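You operate a simulated robot arm through the tools that you are given. There is no shell and no other tool. Be economical: measure what you need, move in short steps, check, and stop when the job is done.

The job below is to be done with a simulated robot arm. You get a single attempt, and the scene is never put back.

JOB
Shake the sieves on FAST till only coarse bits lie on top, then lift the top sieve onto the board.
Fine: clamp the stack before the start; switch off before you free the clamp.
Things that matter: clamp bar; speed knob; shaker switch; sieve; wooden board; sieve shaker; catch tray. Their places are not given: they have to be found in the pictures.

It is judged by the outcome, as a careful person would: the job done as asked, and still so three seconds after it is handed in. It fails if anything else is knocked over, pushed out of place, dropped, spilled or broken.

ROBOT AND FRAMES
A 7-joint arm with a two-finger parallel gripper, fixed in place. Base frame: the origin is at the foot of the arm, x ahead of it, y to its left, z up; the work surface is at about z = 0.006. Lengths are in m, angles in degrees, forces in N, time in s.
With the tool pointing down near the work surface it reaches from about 0.24 to 0.62 m from the base axis. Its first joint turns from -66.0 to 66.0 degrees. Payload 2.6 kg.
The tool frame sits at the grasp point between the pads (the TCP): z along the fingers, y along the line on which they close. The tips reach 0.03 m beyond it. The gripper opens to 0.094 m. The fingers are 0.028 m wide and 0.01 m thick; the gripper's body (0.05 by 0.096 m) begins 0.055 m behind the TCP.
Orientation is that of the tool frame in the base frame, as a unit quaternion [x, y, z, w]. With the fingers straight down and closing along the base's y, the tool's x points along the base's -x, its y along +y and its z along -z.

CONTROLS
- The arm moves only by the tool move_arm. Its argument "steps" is a list of rows, each an object (a shift or turn left out is 0, a gripper value left out holds the last) with "dp": the shift along the tool's x, y, z in units of 400 mm (1.0 is 400 mm), a list of three; "angular": the turn, a rotation vector about the tool's x, y, z in units of 180 degrees (1.0 is 180 degrees), a list of three; "fingers": the gripper command, from -1 (fully open) to 1 (shut), values between in proportion. In form: [{"dp": [tx, ty, tz], "angular": [ax, ay, az], "fingers": fingers}, ...]. A call has 1 to 10 rows; each row is the pose to reach, as a shift and turn from the pose commanded when the call began, along the tool's axes at that moment. A call with a number of a shift or a turn outside -1 to 1 is refused whole. Rows are played at 5 a second. More than 0.05 m and 8.6 degrees between two rows, or a gripper value outside its range, and nothing of the call is played. Where a pose cannot be reached the arm comes as near as it can. A force on the tool above 90 N (or 10 N above the force at the start of the call, whichever is more), or a blocked arm, ends the call early, and 0.2 s more pass. Each finger travels about 0.072 m/s and halts on what it meets, pressing with about 26 N; the grip force reading is that of the motor and also rises with nothing between the fingers. The clock runs only during rows and for 0.2 s after the last one: add rows that repeat a pose to give the fingers time. It gives the time, the measured TCP pose, the force on the tool (base axes), the opening and the grip force at its end, in the units of the frame above (readings bear some noise), and new pictures: "views" is both (left out), scene, wrist or none.
- Cameras (640 x 400 px; columns grow to the right, rows downward): "scene" is fixed at [0.0201, 0.422, 0.5611]; the picture's right is [-0.88, -0.47, 0.00], its down [-0.28, 0.53, -0.80] and it looks along [0.37, -0.71, -0.60] (base axes); focal length 315 px, centre (320, 200). "wrist" rides on the gripper at [0.076, 0.014, -0.103] in the tool frame; the picture's right is [-0.18, 0.98, 0.00], its down [-0.75, -0.14, -0.64] and it looks along [-0.63, -0.12, 0.77] (tool axes); focal length 243 px, centre (320, 200).
- measure_at(camera, pixels): there is no depth. For up to 12 entries [column, row, z] of the newest picture of that camera ("zoom" is the newest enlarged one), the place [x, y] in the base frame at which the ray of that pixel passes the height z, good to about 0.002 m. No time passes.
- zoom(camera, box): a new picture of the part [left, top, right, bottom] of that camera's present view, enlarged. No time passes.
- hand_in(): hands the job in; it is judged then, once.

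Keep the steps short. Do not move on a guess: measure, check each grasp and each placing, and mend mistakes. In all there are 80 turns and 170 pictures (those below and enlarged ones count). Leave the gripper open and the arm clear of the work at the hand-in unless told otherwise, and finish with a single line.

The tools are called after "Request:" as a command line: name --argument value ..., lists and objects as JSON in quotes. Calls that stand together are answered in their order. move_arm: Moves the arm, as the interface text tells. Its arguments: {"type":"object","properties":{"steps":{"type":"array"},"views":{"type":"string","enum":["both","scene","wrist","none"]}},"required":["steps"]} The other tools are called the same way: measure_at (camera, pixels) gives the place at which the rays of pixels pass given heights; zoom (camera, box) takes an enlarged picture of a part of a camera's view; hand_in () hands the job in.

At the start:

```text
clock: 0.0
eef_pos: [0.3422, 0.1047, 0.3616]
tool_rot: [-0.001, 1.0, 0.0, 0.0]
force: [0.0, -0.2, 0.4]
width: 0.0941
finger_force: 0.0
```

scene: 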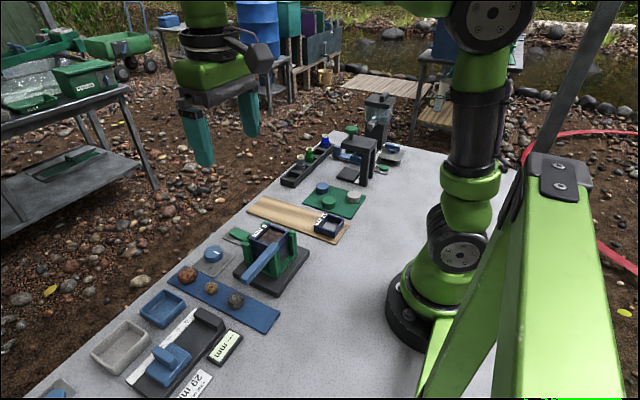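
wrist: 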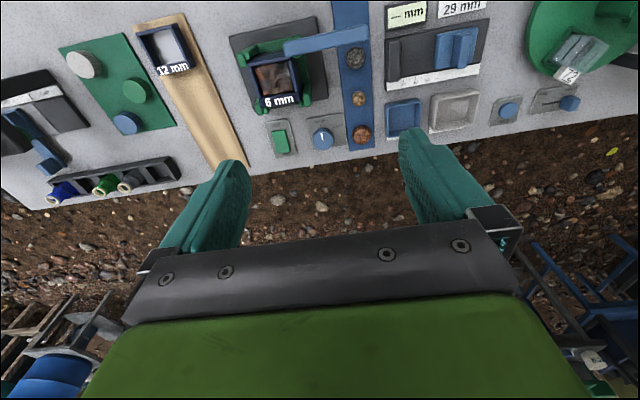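

I see a shaker with a blue bar around scene (270,255), a green switch and a blue knob near it, and a wooden board at (300,220). I'll zoom in on these first.

Request:
zoom --camera "scene" --box '[180, 180, 360, 310]'

Request:
zoom --camera "wrist" --box '[140, 0, 400, 162]'

```text
3.08 times, centred on (270, 245) of scene
```

zoom: 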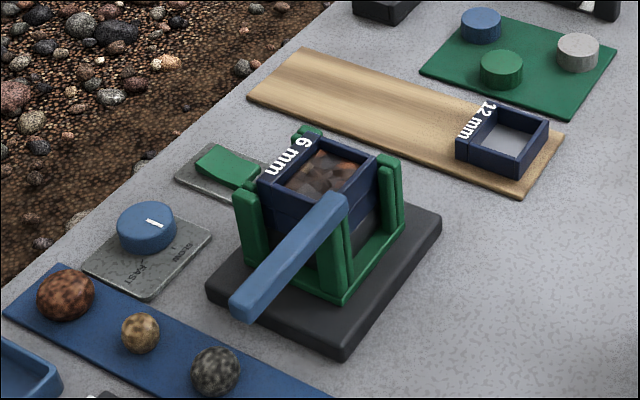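

```text
2.46 times, centred on (270, 81) of wrist
```

zoom: 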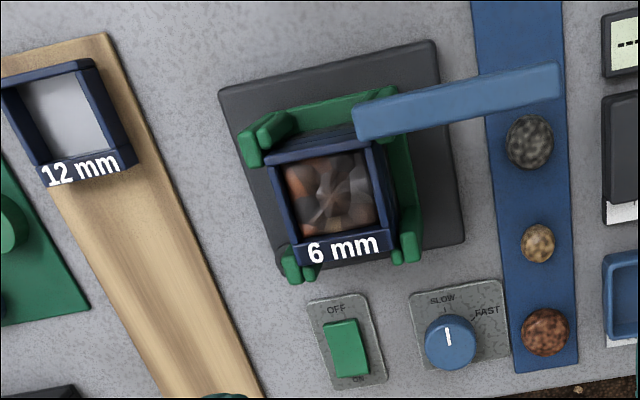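

I can see the stack with its 6 mm sieve on top, the clamp bar swung away, the rocker (OFF and ON ends) and the knob (SLOW/FAST). I'll measure the same points in both cameras so I can work out heights.

Request:
measure_at --camera "zoom" --pixels '[[450, 335, 0.03], [345, 322, 0.02], [353, 375, 0.02], [358, 138, 0.1], [560, 100, 0.1], [272, 165, 0.1], [298, 262, 0.1], [395, 248, 0.1], [375, 145, 0.1], [358, 138, 0.07], [298, 262, 0.07], [447, 310, 0.006]]'

Request:
measure_at --camera "scene" --pixels '[[221, 243, 0.03], [221, 243, 0.02], [277.5, 237.5, 0.1], [246, 270, 0.1], [253, 229, 0.1], [274, 218, 0.1], [286, 226, 0.1], [264, 237, 0.1], [286, 226, 0.07], [253, 229, 0.07], [277.5, 237.5, 0.07], [244, 227, 0.02]]'

Request:
zoom --camera "scene" --box '[225, 210, 315, 300]'

```text
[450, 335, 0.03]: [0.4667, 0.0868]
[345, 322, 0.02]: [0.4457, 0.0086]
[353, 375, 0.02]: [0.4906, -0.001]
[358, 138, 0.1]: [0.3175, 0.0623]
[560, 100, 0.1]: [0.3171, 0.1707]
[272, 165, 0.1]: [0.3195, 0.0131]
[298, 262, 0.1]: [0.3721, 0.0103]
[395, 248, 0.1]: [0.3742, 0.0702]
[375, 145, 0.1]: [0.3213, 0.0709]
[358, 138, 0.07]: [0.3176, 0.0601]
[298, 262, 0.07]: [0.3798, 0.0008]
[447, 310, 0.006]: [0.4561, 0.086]
```

```text
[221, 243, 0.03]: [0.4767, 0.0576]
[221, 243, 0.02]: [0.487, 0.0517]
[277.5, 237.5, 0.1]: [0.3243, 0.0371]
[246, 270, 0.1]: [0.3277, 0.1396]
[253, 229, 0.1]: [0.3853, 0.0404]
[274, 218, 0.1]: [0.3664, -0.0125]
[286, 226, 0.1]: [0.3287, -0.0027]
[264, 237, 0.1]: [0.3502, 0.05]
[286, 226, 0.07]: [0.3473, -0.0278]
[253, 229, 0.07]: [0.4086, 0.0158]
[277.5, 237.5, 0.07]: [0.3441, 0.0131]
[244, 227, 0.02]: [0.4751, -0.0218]
```

```text
4.44 times, centred on (270, 255) of scene
```

zoom: 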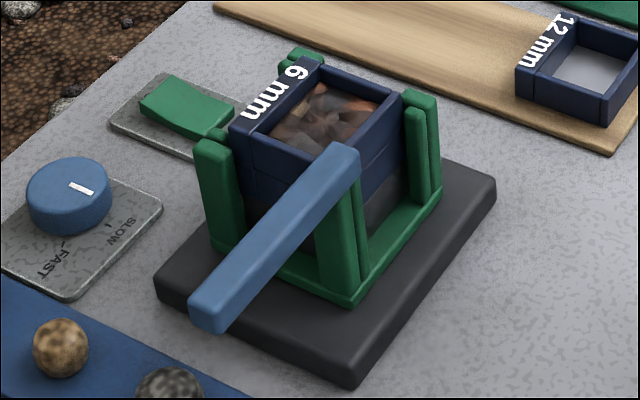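

My earlier scene pixels were mapped wrongly. I'll measure again directly in this zoom, using two heights each.

Request:
measure_at --camera "zoom" --pixels '[[68, 185, 0.03], [68, 185, 0.04], [347, 150, 0.1], [347, 150, 0.12], [208, 303, 0.1], [208, 303, 0.12], [236, 128, 0.1], [236, 128, 0.08], [316, 62, 0.1], [316, 62, 0.08], [403, 95, 0.1], [403, 95, 0.08]]'

Request:
zoom --camera "wrist" --box '[220, 10, 380, 160]'

```text
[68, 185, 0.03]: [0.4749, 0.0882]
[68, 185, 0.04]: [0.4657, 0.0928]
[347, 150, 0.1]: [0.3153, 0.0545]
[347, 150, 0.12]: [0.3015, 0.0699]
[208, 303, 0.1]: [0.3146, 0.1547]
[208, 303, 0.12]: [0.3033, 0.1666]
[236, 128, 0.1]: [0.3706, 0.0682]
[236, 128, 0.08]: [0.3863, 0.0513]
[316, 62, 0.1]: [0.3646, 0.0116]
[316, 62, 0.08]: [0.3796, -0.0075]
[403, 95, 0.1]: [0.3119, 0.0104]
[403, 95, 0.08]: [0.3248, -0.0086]
```

```text
2.67 times, centred on (300, 85) of wrist
```

zoom: 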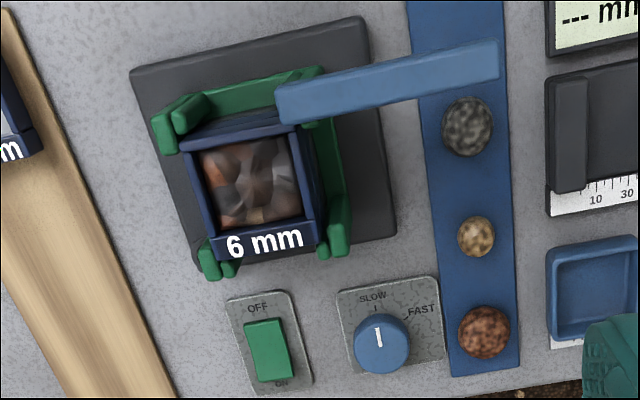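

The cameras agree: the sieve top is at z≈0.10, centred near (0.343, 0.040), and the clamp bar lies along +y from about (0.315, 0.06) to (0.315, 0.165). I'll bring the wrist camera closer to see the bar's pivot.

Request:
move_arm --steps '[{"dp": [0.05, -0.028, 0.088], "fingers": -1}, {"dp": [0.1, -0.056, 0.176]}, {"dp": [0.15, -0.084, 0.264]}, {"dp": [0.205, -0.112, 0.35]}, {"dp": [0.205, -0.112, 0.35]}]'

```text
clock: 1.2
eef_pos: [0.2615, 0.0587, 0.2215]
tool_rot: [0.0, 1.0, 0.0, 0.0]
force: [0.1, -0.1, -1.2]
width: 0.0936
finger_force: 0.1
```

scene: 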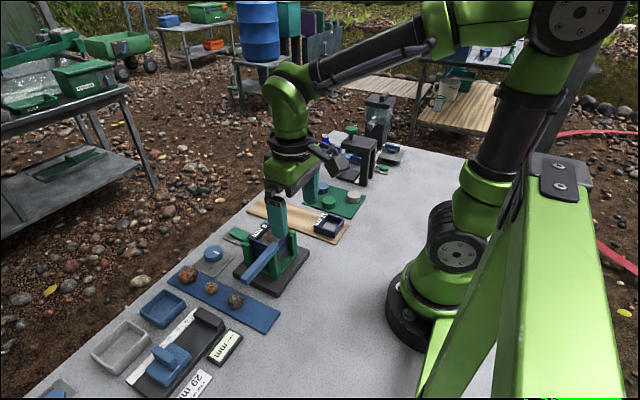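
wrist: 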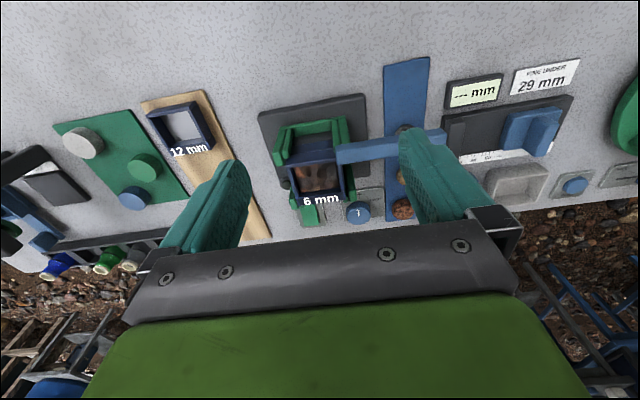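

Request:
zoom --camera "wrist" --box '[250, 85, 450, 235]'

Request:
zoom --camera "scene" --box '[225, 215, 315, 300]'

```text
2.67 times, centred on (350, 160) of wrist
```

zoom: 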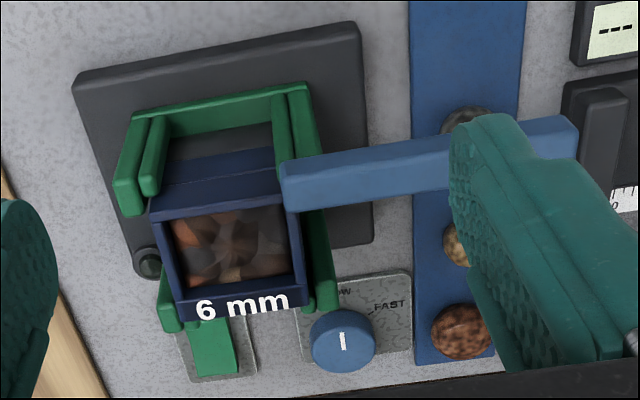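

```text
4.71 times, centred on (270, 258) of scene
```

zoom: 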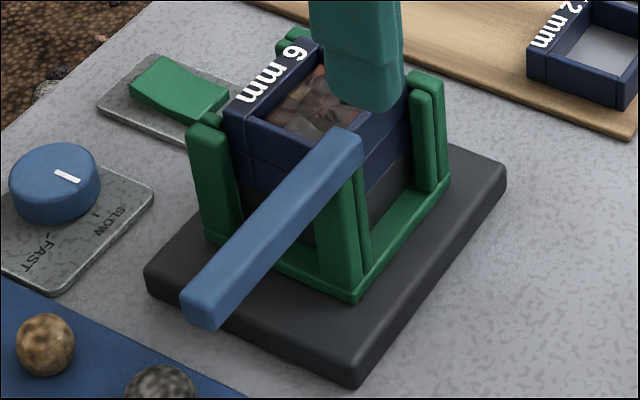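

Request:
zoom --camera "wrist" --box '[320, 115, 400, 165]'

Request:
measure_at --camera "wrist" --pixels '[[357, 164, 0.1], [357, 164, 0.12], [465, 137, 0.1], [465, 137, 0.12], [355, 145, 0.1], [355, 145, 0.08]]'

Request:
zoom --camera "scene" --box '[230, 235, 290, 290]'

```text
8.00 times, centred on (360, 140) of wrist
```

zoom: 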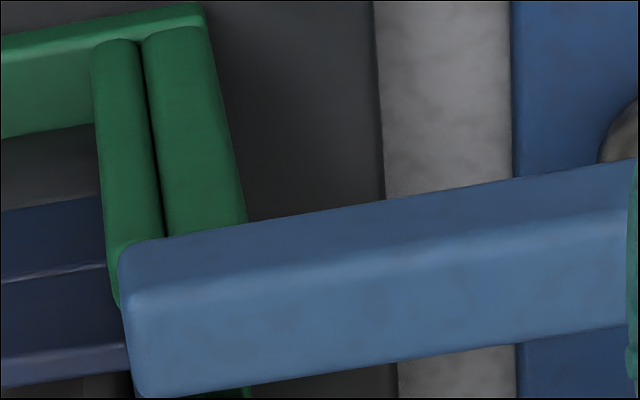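

```text
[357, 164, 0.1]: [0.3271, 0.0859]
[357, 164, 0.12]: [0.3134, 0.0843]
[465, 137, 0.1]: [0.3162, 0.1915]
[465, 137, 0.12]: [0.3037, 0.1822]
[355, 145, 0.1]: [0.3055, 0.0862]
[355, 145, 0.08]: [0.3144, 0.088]
```

```text
7.27 times, centred on (260, 262) of scene
```

zoom: 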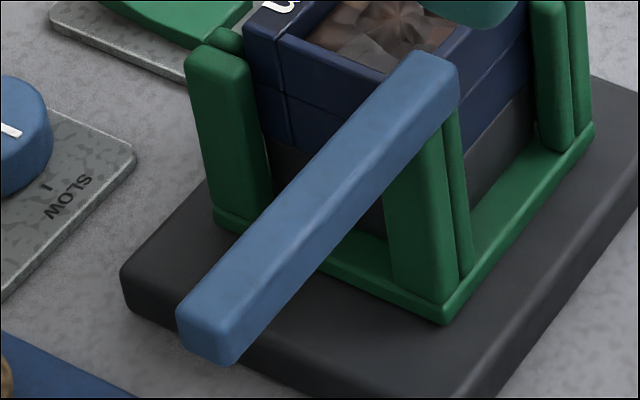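

Next I'll triangulate the bar corners.

Request:
measure_at --camera "wrist" --pixels '[[336.5, 152, 0.1], [336.5, 152, 0.12], [338, 164, 0.1], [338, 164, 0.12], [310, 203, 0.1], [317, 140, 0.1]]'

Request:
measure_at --camera "scene" --pixels '[[278.7, 246, 0.1], [278.7, 246, 0.12], [273.1, 242.1, 0.1], [273.1, 242.1, 0.12], [241.2, 277.5, 0.1], [241.2, 277.5, 0.12], [247.8, 280.5, 0.1], [247.8, 280.5, 0.12]]'

```text
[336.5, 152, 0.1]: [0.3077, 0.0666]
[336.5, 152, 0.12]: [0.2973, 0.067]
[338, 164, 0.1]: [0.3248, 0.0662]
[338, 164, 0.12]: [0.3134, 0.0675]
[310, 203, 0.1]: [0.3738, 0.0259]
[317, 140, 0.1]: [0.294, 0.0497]
```

```text
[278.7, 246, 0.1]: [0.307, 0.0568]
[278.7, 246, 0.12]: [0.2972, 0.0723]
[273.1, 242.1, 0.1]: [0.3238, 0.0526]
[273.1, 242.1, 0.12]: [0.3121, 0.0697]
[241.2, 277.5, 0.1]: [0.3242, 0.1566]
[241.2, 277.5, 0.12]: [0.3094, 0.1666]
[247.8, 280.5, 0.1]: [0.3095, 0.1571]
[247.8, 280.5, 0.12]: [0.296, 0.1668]
```

The bar's top is at z≈0.115 and its pivot is near (0.308, 0.075). It is about 0.1 m long, so swinging it about 135° puts it diagonally across the sieve. I'll shut the fingers and come down beside the bar on its −x side, without touching it.

Request:
move_arm --steps '[{"dp": [-0.01, 0.1, 0], "fingers": 1}, {"dp": [-0.015, 0.193, 0], "fingers": 1}, {"dp": [-0.015, 0.193, 0], "fingers": 1}, {"dp": [-0.015, 0.193, 0.1], "fingers": 1}, {"dp": [-0.015, 0.193, 0.214], "fingers": 1}, {"dp": [-0.015, 0.193, 0.214], "fingers": 1}]'

Request:
zoom --camera "scene" --box '[220, 210, 320, 300]'

```text
clock: 2.6
eef_pos: [0.2653, 0.1364, 0.138]
tool_rot: [0.0, 1.0, 0.0, 0.0]
force: [-0.3, -0.5, 0.2]
width: 0.0002
finger_force: 26.0
```

scene: 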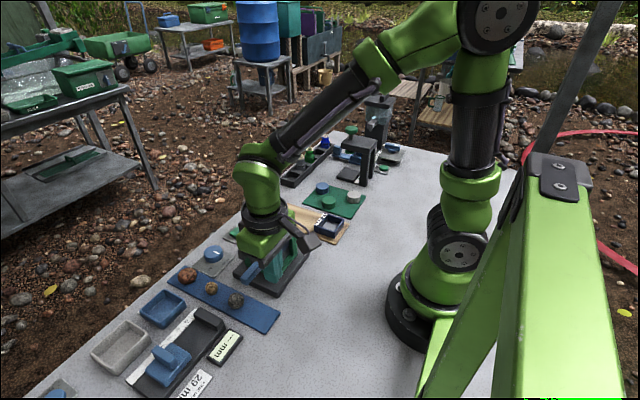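
wrist: 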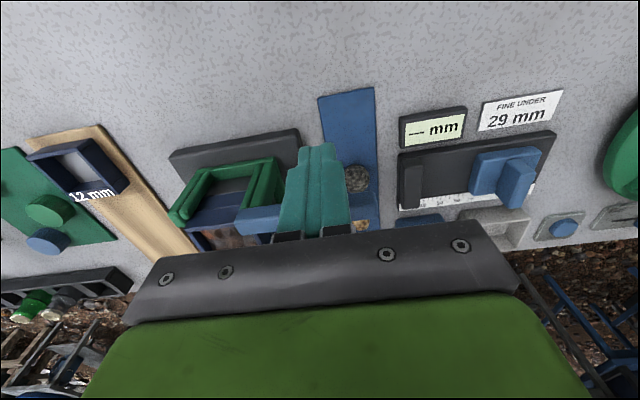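

```text
4.44 times, centred on (270, 255) of scene
```

zoom: 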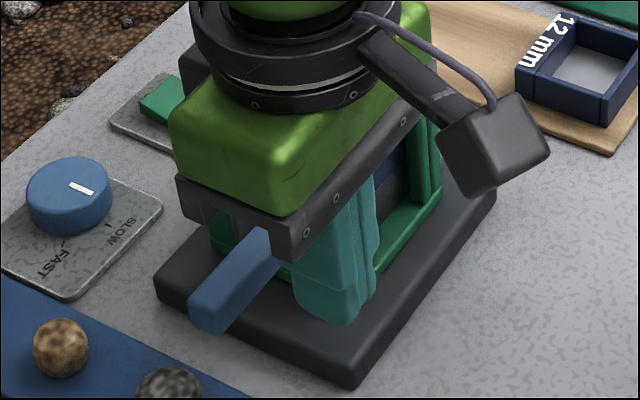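

The fingers are beside the bar without touching. I'll push gently in +x by 4 cm and check.

Request:
move_arm --steps '[{"dp": [-0.02, 0, 0], "fingers": 1}, {"dp": [-0.04, 0, 0]}, {"dp": [-0.06, 0, 0]}, {"dp": [-0.08, 0, 0]}, {"dp": [-0.1, 0, 0]}, {"dp": [-0.1, 0, 0]}]'

Request:
zoom --camera "scene" --box '[220, 210, 320, 300]'

```text
clock: 4.0
eef_pos: [0.3073, 0.1361, 0.1368]
tool_rot: [0.0, 1.0, 0.0, 0.0]
force: [-0.2, -0.3, -1.5]
width: 0.0
finger_force: 26.2
```

scene: 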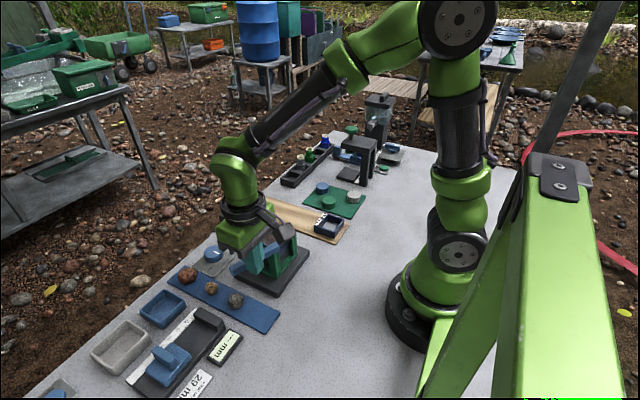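
wrist: 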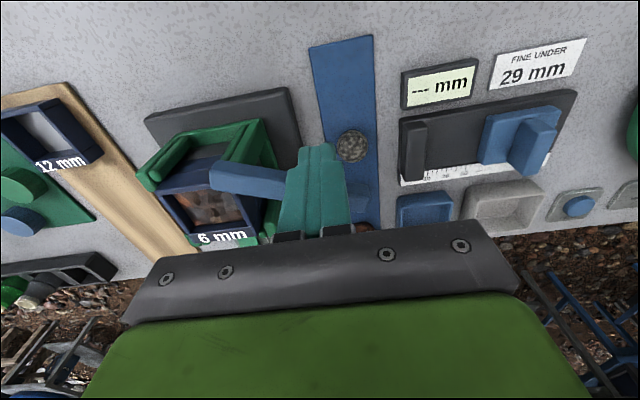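

```text
4.44 times, centred on (270, 255) of scene
```

zoom: 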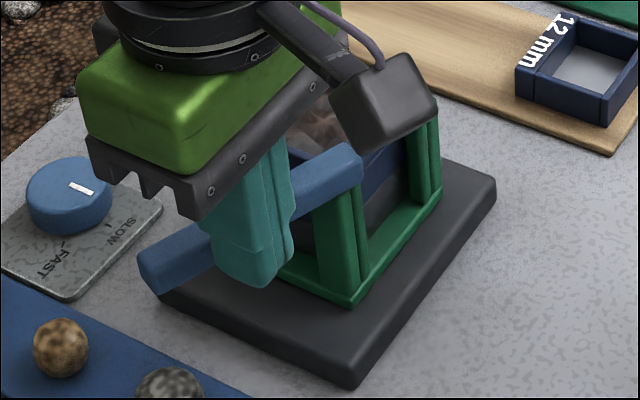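

The bar swings about a vertical pivot as expected. I'll keep following the arc to about 90°.

Request:
move_arm --steps '[{"dp": [-0.03, 0, 0], "fingers": 1}, {"dp": [-0.06, 0, 0]}, {"dp": [-0.09, -0.01, 0]}, {"dp": [-0.115, -0.03, 0]}, {"dp": [-0.135, -0.055, 0]}, {"dp": [-0.15, -0.085, 0]}, {"dp": [-0.15, -0.085, 0]}]'

Request:
zoom --camera "scene" --box '[220, 210, 320, 300]'

```text
clock: 5.6
eef_pos: [0.3654, 0.1028, 0.1364]
tool_rot: [0.001, 1.0, 0.0, 0.0]
force: [-0.1, -0.8, -0.1]
width: 0.0002
finger_force: 25.8
```

scene: 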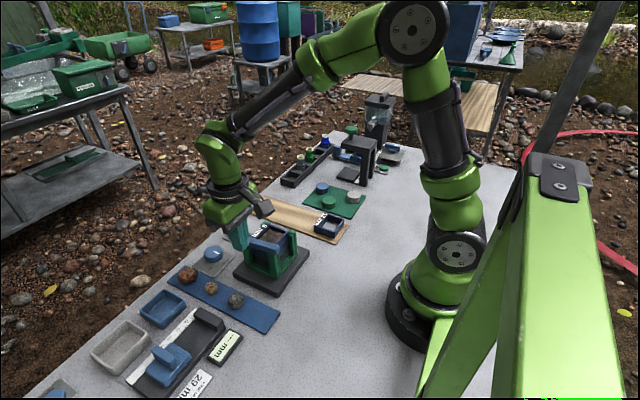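
wrist: 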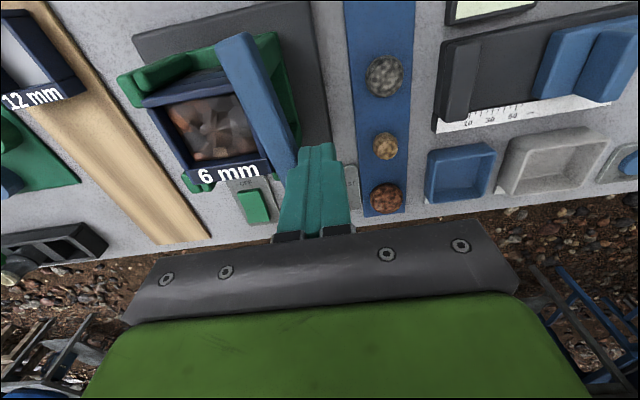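

```text
4.44 times, centred on (270, 255) of scene
```

zoom: 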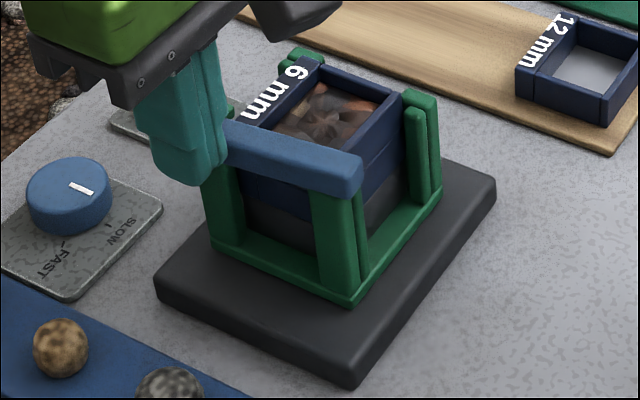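

The bar is now at about 90°. I'll push on in −y towards the diagonal across the sieve, watching the force.

Request:
move_arm --steps '[{"dp": [-0.01, -0.03, 0], "fingers": 1}, {"dp": [-0.015, -0.06, 0]}, {"dp": [-0.015, -0.09, 0]}, {"dp": [-0.007, -0.12, 0]}, {"dp": [-0.007, -0.12, 0]}]'

Request:
zoom --camera "scene" --box '[220, 210, 320, 300]'

```text
clock: 6.8
eef_pos: [0.3696, 0.056, 0.136]
tool_rot: [-0.002, 1.0, 0.0, 0.0]
force: [0.0, -0.8, -0.2]
width: 0.0
finger_force: 26.0
```

scene: 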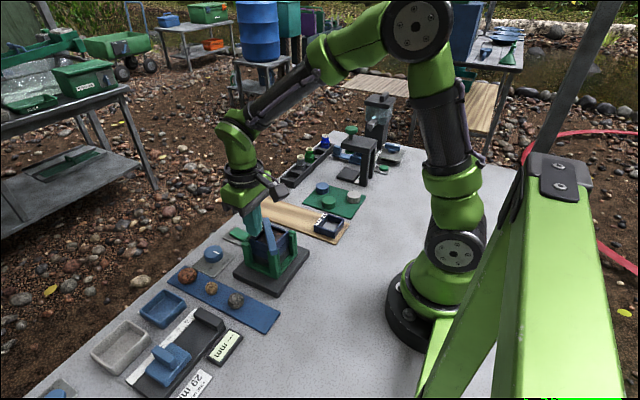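
wrist: 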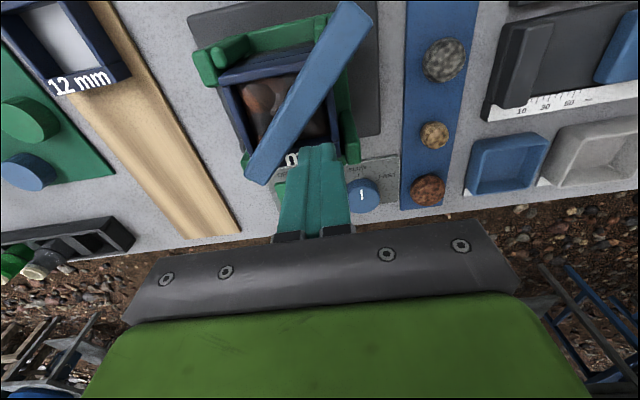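

```text
4.44 times, centred on (270, 255) of scene
```

zoom: 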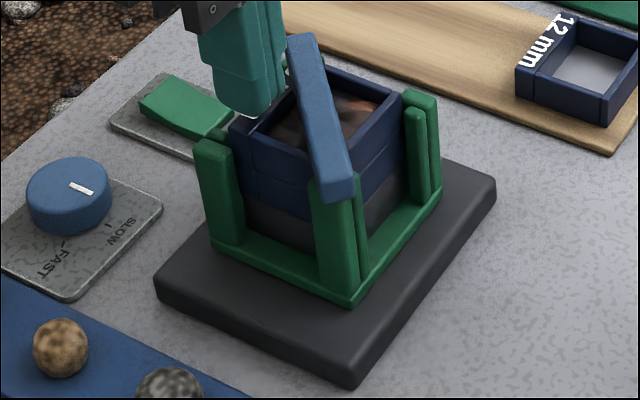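

Request:
measure_at --camera "wrist" --pixels '[[247, 180, 0.115], [267, 184, 0.115], [350, 3, 0.115], [373, 12, 0.115], [234, 150, 0.1]]'

Request:
zoom --camera "wrist" --box '[180, 0, 400, 210]'

```text
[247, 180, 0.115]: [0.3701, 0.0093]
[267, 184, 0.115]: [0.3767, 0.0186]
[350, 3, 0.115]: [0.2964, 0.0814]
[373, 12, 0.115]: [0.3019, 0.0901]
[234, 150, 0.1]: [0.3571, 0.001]
```

```text
1.90 times, centred on (290, 105) of wrist
```

zoom: 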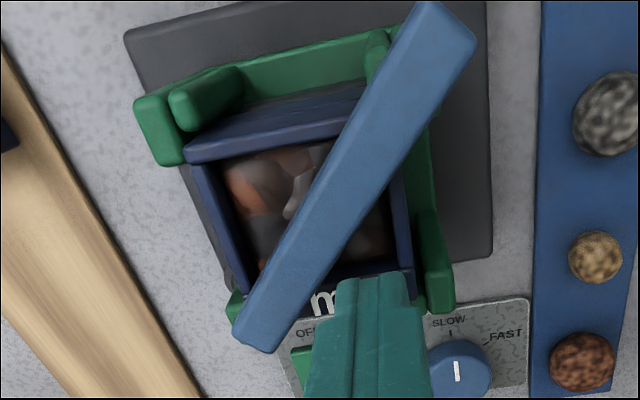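

The bar lies on the sieve diagonal at about 134°. I'll nudge it 5 mm further to see whether there's a stop.

Request:
move_arm --steps '[{"dp": [0.003, -0.006, 0], "fingers": 1}, {"dp": [0.005, -0.012, 0]}, {"dp": [0.005, -0.012, 0]}]' --views "wrist"

Request:
zoom --camera "wrist" --box '[180, 0, 400, 210]'

```text
clock: 7.6
eef_pos: [0.3649, 0.0502, 0.1376]
tool_rot: [0.0, 1.0, 0.0, 0.0]
force: [0.6, 1.4, 1.0]
width: 0.0
finger_force: 26.0
```

wrist: 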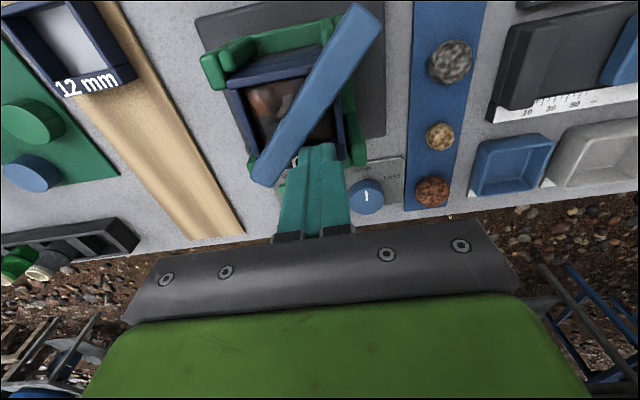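

```text
1.90 times, centred on (290, 105) of wrist
```

zoom: 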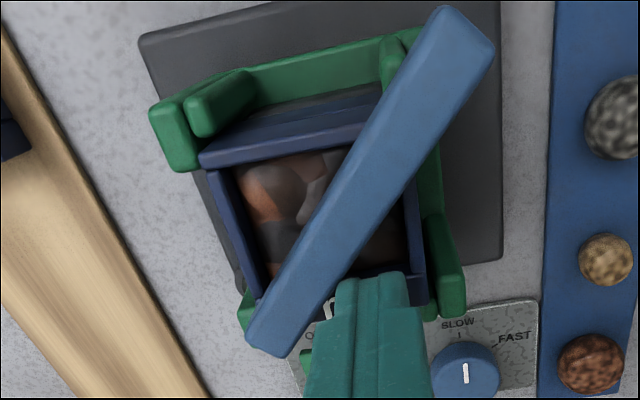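

Request:
measure_at --camera "zoom" --pixels '[[247, 343, 0.115], [284, 356, 0.115], [445, 8, 0.115], [492, 45, 0.115]]'

Request:
move_arm --steps '[{"dp": [0.005, -0.008, 0], "fingers": 1}, {"dp": [0.008, -0.014, 0]}, {"dp": [0.008, -0.014, 0]}]' --views "wrist"

Request:
zoom --camera "wrist" --box '[180, 0, 400, 210]'

```text
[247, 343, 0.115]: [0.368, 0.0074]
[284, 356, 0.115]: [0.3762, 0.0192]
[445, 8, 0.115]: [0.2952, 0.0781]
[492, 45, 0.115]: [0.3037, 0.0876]
```

```text
clock: 8.4
eef_pos: [0.3659, 0.0483, 0.1372]
tool_rot: [-0.002, 1.0, 0.001, 0.002]
force: [19.9, 17.1, -4.9]
width: 0.0
finger_force: 25.8
```

wrist: 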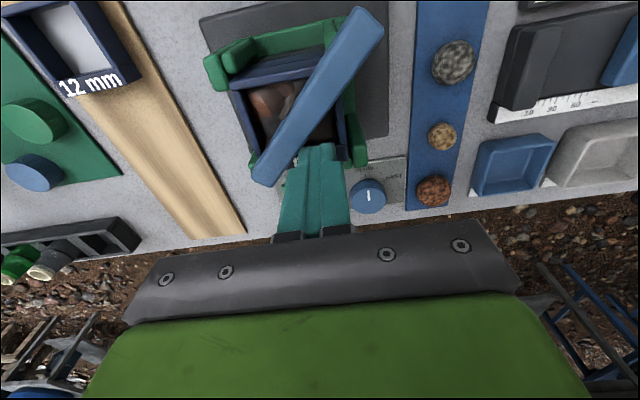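

```text
1.90 times, centred on (290, 105) of wrist
```

zoom: 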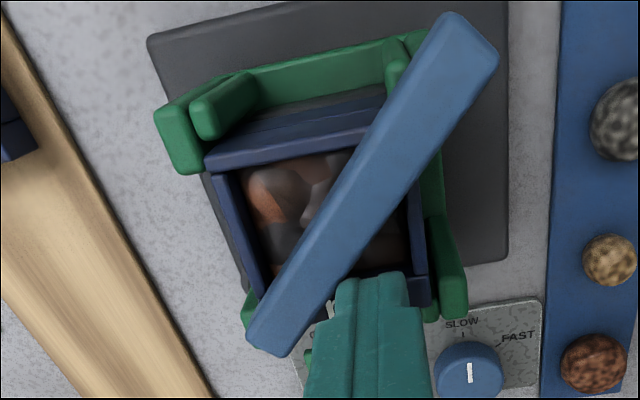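

The stop is felt at about 26 N, so the bar is clamped across the stack. I'll back off and rise, moving toward a view of the knob.

Request:
move_arm --steps '[{"dp": [-0.03, 0.04, 0], "fingers": 1}, {"dp": [-0.04, 0.06, -0.06]}, {"dp": [-0.04, 0.06, -0.16]}, {"dp": [-0.04, 0.08, -0.2]}, {"dp": [-0.04, 0.08, -0.2]}]'

Request:
zoom --camera "scene" --box '[190, 210, 300, 290]'

Request:
zoom --camera "wrist" --box '[200, 50, 430, 200]'

```text
clock: 9.6
eef_pos: [0.3787, 0.0765, 0.2167]
tool_rot: [-0.001, 1.0, 0.001, 0.0]
force: [0.5, -0.3, 0.2]
width: 0.0
finger_force: 26.3
```

scene: 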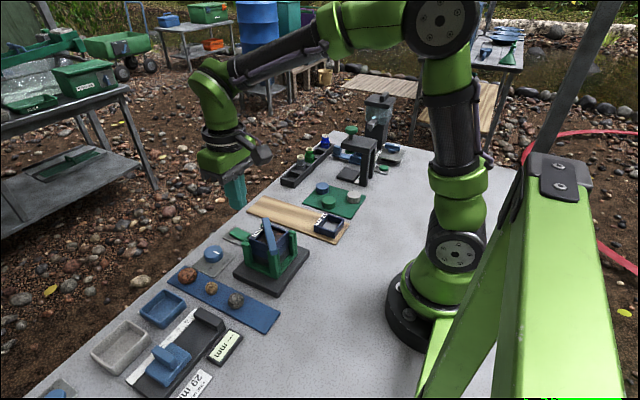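
wrist: 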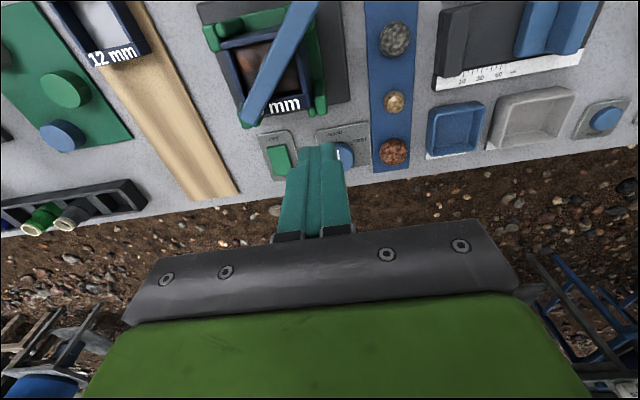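

```text
5.00 times, centred on (245, 250) of scene
```

zoom: 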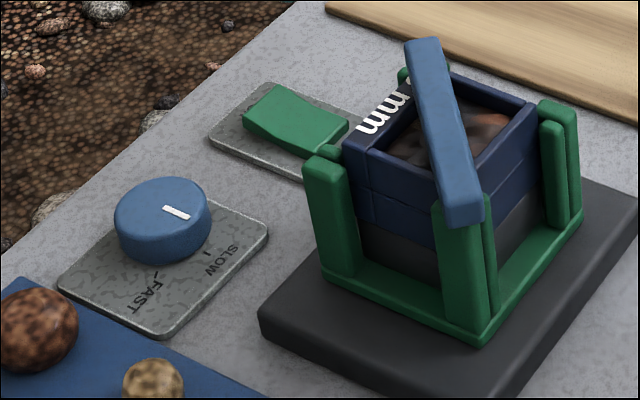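

```text
2.67 times, centred on (315, 125) of wrist
```

zoom: 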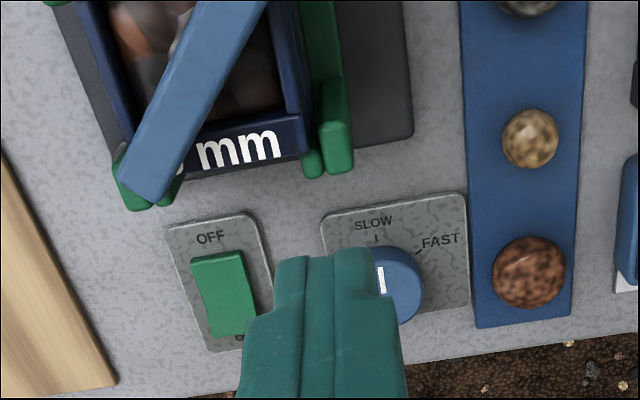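

The clamp is in place and the knob points at SLOW. FAST is clockwise from above. I'll back up in −x to see the knob unobstructed, opening the fingers at the same time.

Request:
move_arm --steps '[{"dp": [0.07, 0.03, -0.03], "fingers": -1}, {"dp": [0.14, 0.06, -0.05], "fingers": -1}, {"dp": [0.14, 0.06, -0.05]}, {"dp": [0.14, 0.06, -0.05]}]' --views "wrist"

Request:
zoom --camera "wrist" --box '[240, 90, 400, 210]'

Request:
measure_at --camera "scene" --pixels '[[213.6, 251.4, 0.03], [213.6, 251.4, 0.04]]'

```text
clock: 10.6
eef_pos: [0.3224, 0.1004, 0.237]
tool_rot: [0.001, 1.0, -0.001, 0.0]
force: [0.7, 0.1, 0.4]
width: 0.0942
finger_force: 0.2
```

wrist: 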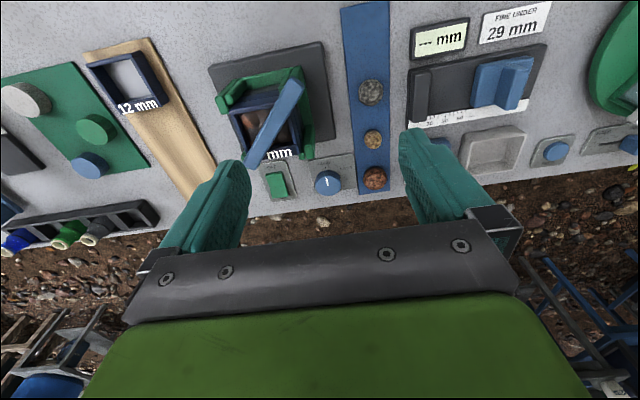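

```text
3.33 times, centred on (320, 150) of wrist
```

zoom: 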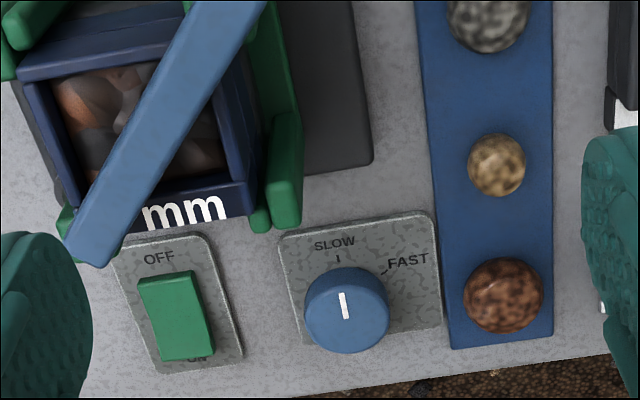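

```text
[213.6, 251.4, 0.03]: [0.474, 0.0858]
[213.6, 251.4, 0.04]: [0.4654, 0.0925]
```

Request:
measure_at --camera "zoom" --pixels '[[347, 313, 0.03], [347, 313, 0.04], [304, 313, 0.035], [390, 313, 0.035], [338, 259, 0.012], [386, 272, 0.012], [165, 275, 0.02], [182, 360, 0.02], [138, 280, 0.02], [193, 272, 0.02], [160, 360, 0.02], [212, 352, 0.02]]'

Request:
zoom --camera "scene" --box '[190, 220, 260, 280]'

```text
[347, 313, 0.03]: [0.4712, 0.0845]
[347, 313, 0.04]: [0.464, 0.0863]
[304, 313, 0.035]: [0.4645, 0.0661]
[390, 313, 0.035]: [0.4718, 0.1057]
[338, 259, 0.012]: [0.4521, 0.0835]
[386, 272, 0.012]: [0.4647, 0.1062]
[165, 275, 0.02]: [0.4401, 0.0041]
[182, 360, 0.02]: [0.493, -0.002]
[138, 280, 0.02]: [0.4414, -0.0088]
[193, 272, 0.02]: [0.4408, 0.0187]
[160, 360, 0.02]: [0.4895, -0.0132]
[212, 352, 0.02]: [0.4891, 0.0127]
```

```text
6.67 times, centred on (225, 250) of scene
```

zoom: 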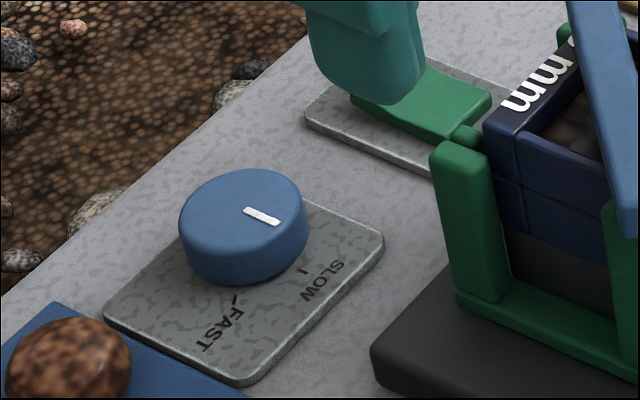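

The knob centre is at (0.471, 0.086), its top is at z≈0.032 and its diameter is about 0.04. FAST is about 75° clockwise. I'll go above it with the gripper pre-turned −37° and open to about 0.058.

Request:
move_arm --steps '[{"dp": [-0.075, -0.007, 0], "angular": [0, 0, -0.0411], "fingers": -0.23}, {"dp": [-0.15, -0.014, 0], "angular": [0, 0, -0.0822]}, {"dp": [-0.225, -0.021, 0], "angular": [0, 0, -0.1233]}, {"dp": [-0.3, -0.028, 0], "angular": [0, 0, -0.1644]}, {"dp": [-0.3715, -0.036, 0], "angular": [0, 0, -0.2056]}, {"dp": [-0.3715, -0.036, 0.1], "angular": [0, 0, -0.2056]}, {"dp": [-0.3715, -0.036, 0.2], "angular": [0, 0, -0.2056]}, {"dp": [-0.3715, -0.036, 0.32], "angular": [0, 0, -0.2056]}, {"dp": [-0.3715, -0.036, 0.32], "angular": [0, 0, -0.2056]}]'

Request:
zoom --camera "scene" --box '[180, 200, 280, 280]'

```text
clock: 12.6
eef_pos: [0.468, 0.0883, 0.1111]
tool_rot: [-0.317, 0.948, 0.0, 0.0]
force: [-0.7, 0.6, -0.3]
width: 0.0581
finger_force: 0.0
```

scene: 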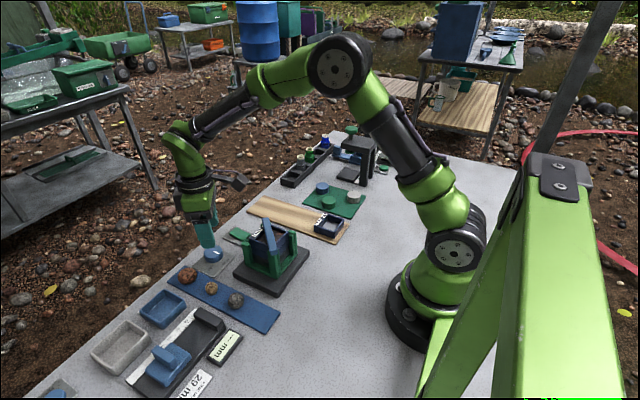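
wrist: 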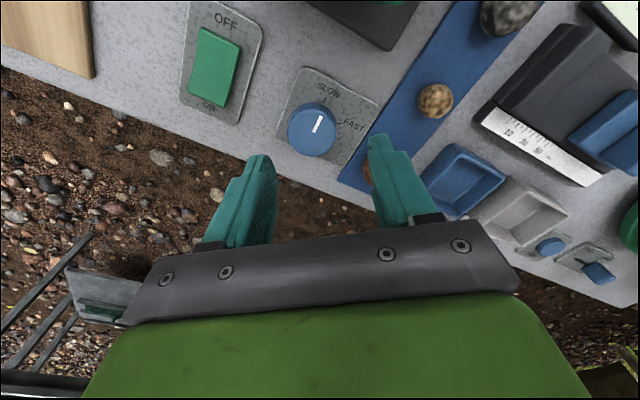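

```text
5.00 times, centred on (230, 240) of scene
```

zoom: 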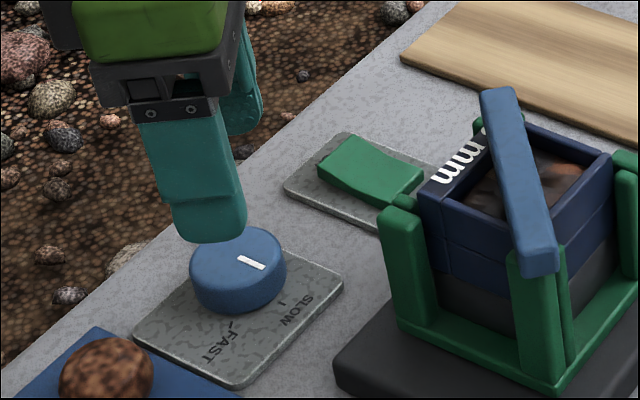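

Request:
measure_at --camera "wrist" --pixels '[[313, 128, 0.032], [288, 128, 0.032], [337, 128, 0.032], [313, 103, 0.032], [327, 100, 0.012], [343, 122, 0.012], [313, 128, 0.025], [213, 27, 0.02], [208, 103, 0.02]]'

Request:
zoom --camera "wrist" --box '[180, 0, 400, 180]'

```text
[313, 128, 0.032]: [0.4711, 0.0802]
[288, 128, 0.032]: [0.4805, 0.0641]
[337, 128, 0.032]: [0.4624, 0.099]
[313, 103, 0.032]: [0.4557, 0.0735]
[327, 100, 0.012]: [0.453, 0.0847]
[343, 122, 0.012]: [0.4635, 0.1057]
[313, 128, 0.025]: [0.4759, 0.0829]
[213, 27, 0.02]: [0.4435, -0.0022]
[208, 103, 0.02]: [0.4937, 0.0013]
```

```text
2.22 times, centred on (290, 90) of wrist
```

zoom: 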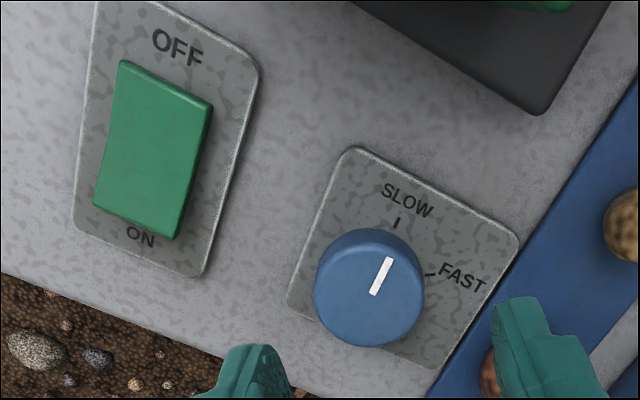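

Combining the views, the knob is centred at (0.475, 0.083), its top is at z≈0.026, and the SLOW to FAST angle is about 60°. I'll correct the position and descend to TCP z≈0.044.

Request:
move_arm --steps '[{"dp": [-0.0045, -0.019, 0.05]}, {"dp": [-0.0045, -0.019, 0.1]}, {"dp": [-0.0045, -0.019, 0.14]}, {"dp": [-0.0045, -0.019, 0.1675]}, {"dp": [-0.0045, -0.019, 0.1675]}]'

Request:
zoom --camera "scene" --box '[180, 220, 260, 280]'

Request:
zoom --camera "wrist" --box '[200, 80, 440, 240]'

```text
clock: 13.8
eef_pos: [0.475, 0.0835, 0.0411]
tool_rot: [-0.319, 0.948, 0.0, 0.0]
force: [-0.2, -1.2, -0.1]
width: 0.0575
finger_force: 0.0
```

scene: 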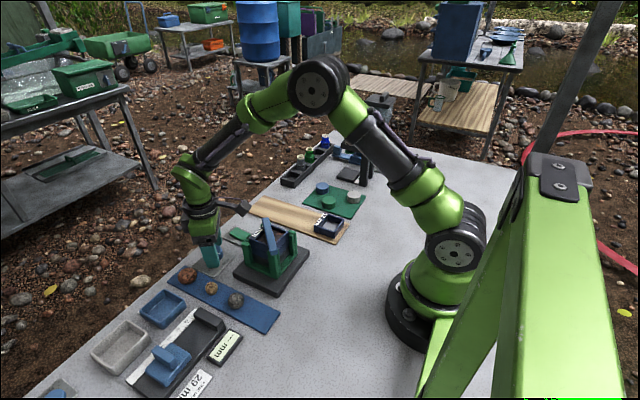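
wrist: 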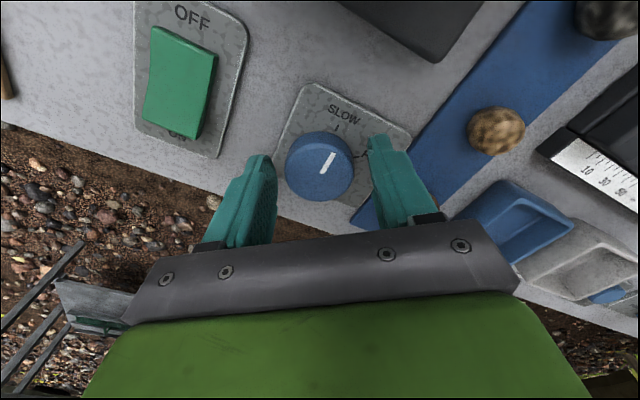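

```text
6.67 times, centred on (220, 250) of scene
```

zoom: 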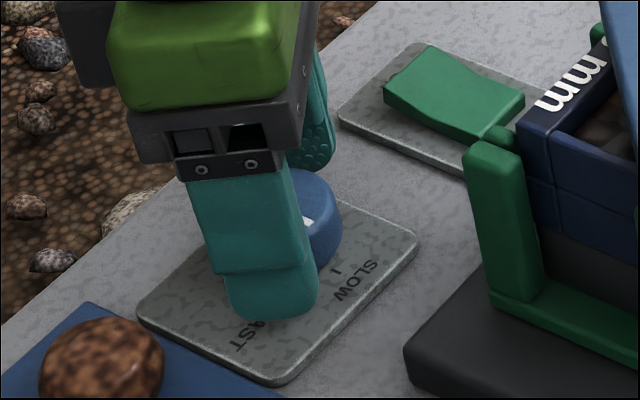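

```text
2.50 times, centred on (320, 160) of wrist
```

zoom: 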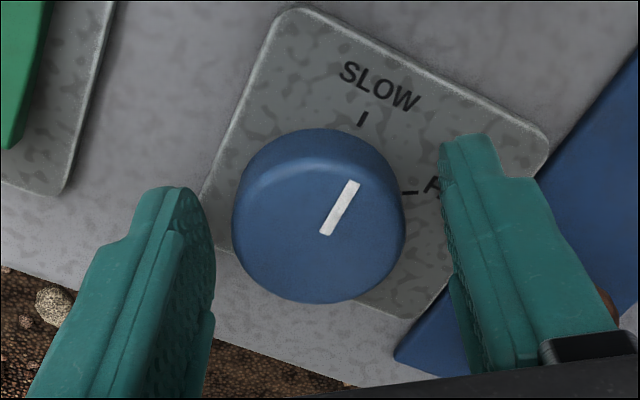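

The knob is centred between the fingers. I'll rise 3 mm and close on it.

Request:
move_arm --steps '[{"dp": [0, 0, -0.007], "fingers": -0.23}, {"dp": [0, 0, -0.007], "fingers": 0.2}, {"dp": [0, 0, -0.007], "fingers": 0.5}, {"dp": [0, 0, -0.007], "fingers": 0.5}]' --views "wrist"

```text
clock: 14.8
eef_pos: [0.4768, 0.0836, 0.0459]
tool_rot: [-0.317, 0.948, 0.0, 0.0]
force: [-0.9, 1.2, -1.0]
width: 0.0414
finger_force: 45.0
```

wrist: 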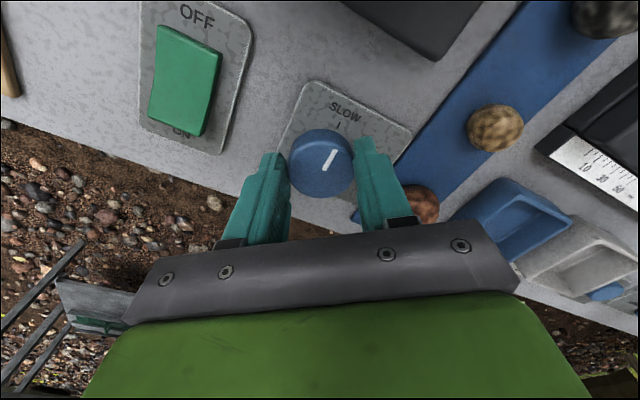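

The knob is gripped at a width of 0.041. I'll turn it about 60° clockwise from above (positive about tool z).

Request:
move_arm --steps '[{"angular": [0, 0, 0.042]}, {"angular": [0, 0, 0.084]}, {"angular": [0, 0, 0.126]}, {"angular": [0, 0, 0.168]}, {"angular": [0, 0, 0.21]}, {"angular": [0, 0, 0.252]}, {"angular": [0, 0, 0.294]}, {"angular": [0, 0, 0.333]}, {"angular": [0, 0, 0.333]}]' --views "wrist"

Request:
zoom --camera "wrist" --box '[200, 60, 440, 220]'

```text
clock: 16.8
eef_pos: [0.4771, 0.0865, 0.0442]
tool_rot: [0.198, 0.98, 0.003, -0.002]
force: [-16.2, 22.2, 19.8]
width: 0.041
finger_force: 45.0
```

wrist: 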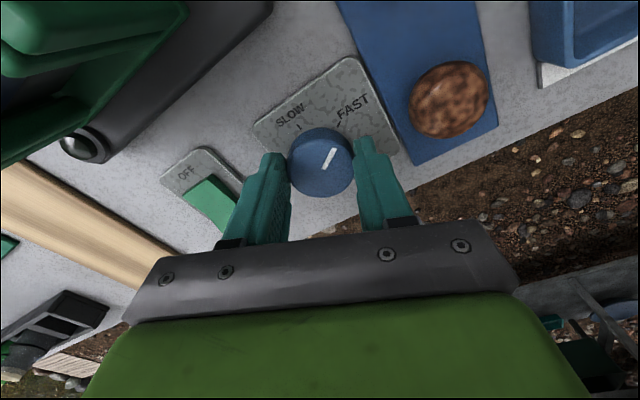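

```text
2.50 times, centred on (320, 140) of wrist
```

zoom: 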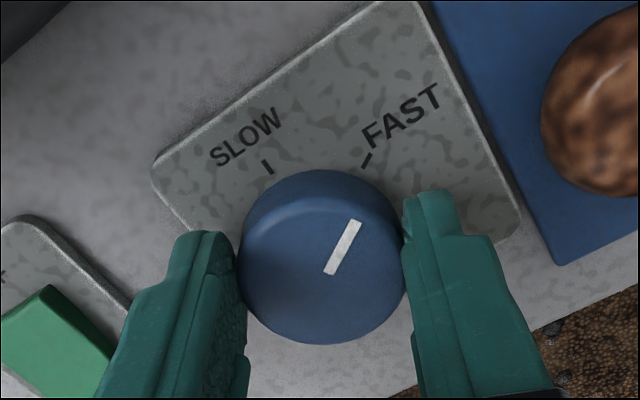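

The mark lines up with the FAST tick and the force shows it's at the stop. I'll release and rise.

Request:
move_arm --steps '[{"dp": [0, 0, 0], "fingers": 0.1}, {"dp": [0, 0, 0], "fingers": -0.23}, {"dp": [0, 0, -0.05], "fingers": -0.23}, {"dp": [0, 0, -0.15]}, {"dp": [0, 0, -0.25]}, {"dp": [0, 0, -0.35]}, {"dp": [0, 0, -0.35]}]'

Request:
zoom --camera "wrist" --box '[150, 40, 450, 230]'

Request:
zoom --camera "scene" --box '[190, 215, 280, 280]'

```text
clock: 18.4
eef_pos: [0.4759, 0.083, 0.1806]
tool_rot: [0.198, 0.98, 0.0, 0.0]
force: [0.0, -0.5, 0.3]
width: 0.0578
finger_force: 0.1
```

scene: 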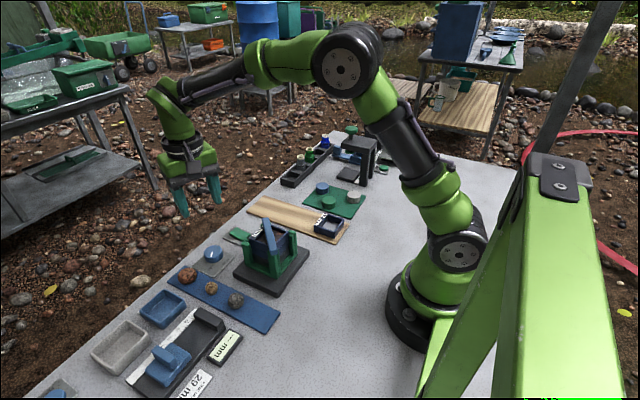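
wrist: 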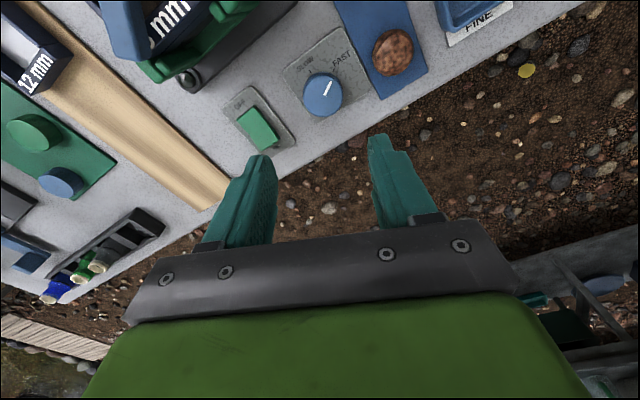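

```text
2.11 times, centred on (300, 135) of wrist
```

zoom: 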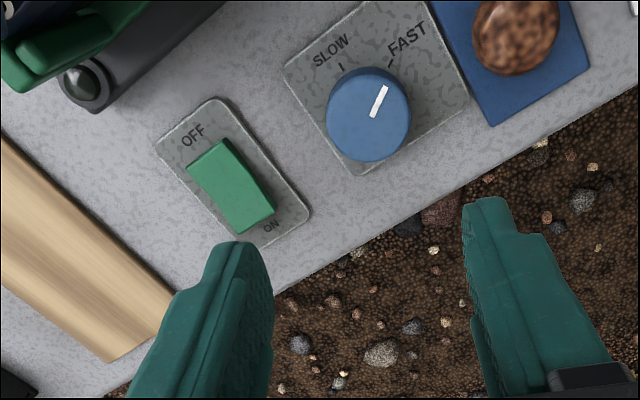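

```text
6.15 times, centred on (235, 248) of scene
```

zoom: 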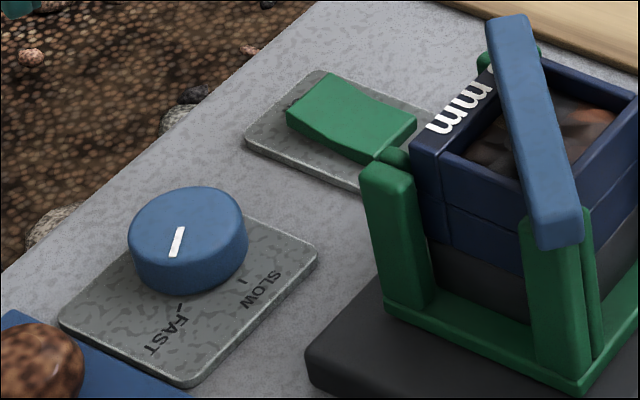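

The knob reads FAST. The rocker's ON end (+x side) stands raised, so it is OFF now. I'll measure that end.

Request:
measure_at --camera "zoom" --pixels '[[289, 112, 0.02], [289, 112, 0.03], [328, 76, 0.02], [328, 76, 0.03], [416, 120, 0.02], [370, 158, 0.02]]'

Request:
measure_at --camera "wrist" --pixels '[[260.5, 150, 0.02], [260.5, 150, 0.03], [278.5, 140, 0.02], [278.5, 140, 0.03], [254, 107, 0.02], [237, 120, 0.02]]'

```text
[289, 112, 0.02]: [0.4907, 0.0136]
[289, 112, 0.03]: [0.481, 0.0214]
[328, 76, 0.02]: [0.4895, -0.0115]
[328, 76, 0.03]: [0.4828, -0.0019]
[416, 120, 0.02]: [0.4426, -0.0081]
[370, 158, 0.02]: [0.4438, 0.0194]
```

```text
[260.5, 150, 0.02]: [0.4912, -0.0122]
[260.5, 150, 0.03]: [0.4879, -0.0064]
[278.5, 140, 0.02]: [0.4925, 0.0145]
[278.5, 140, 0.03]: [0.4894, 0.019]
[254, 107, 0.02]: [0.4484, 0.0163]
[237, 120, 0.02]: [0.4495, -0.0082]
```

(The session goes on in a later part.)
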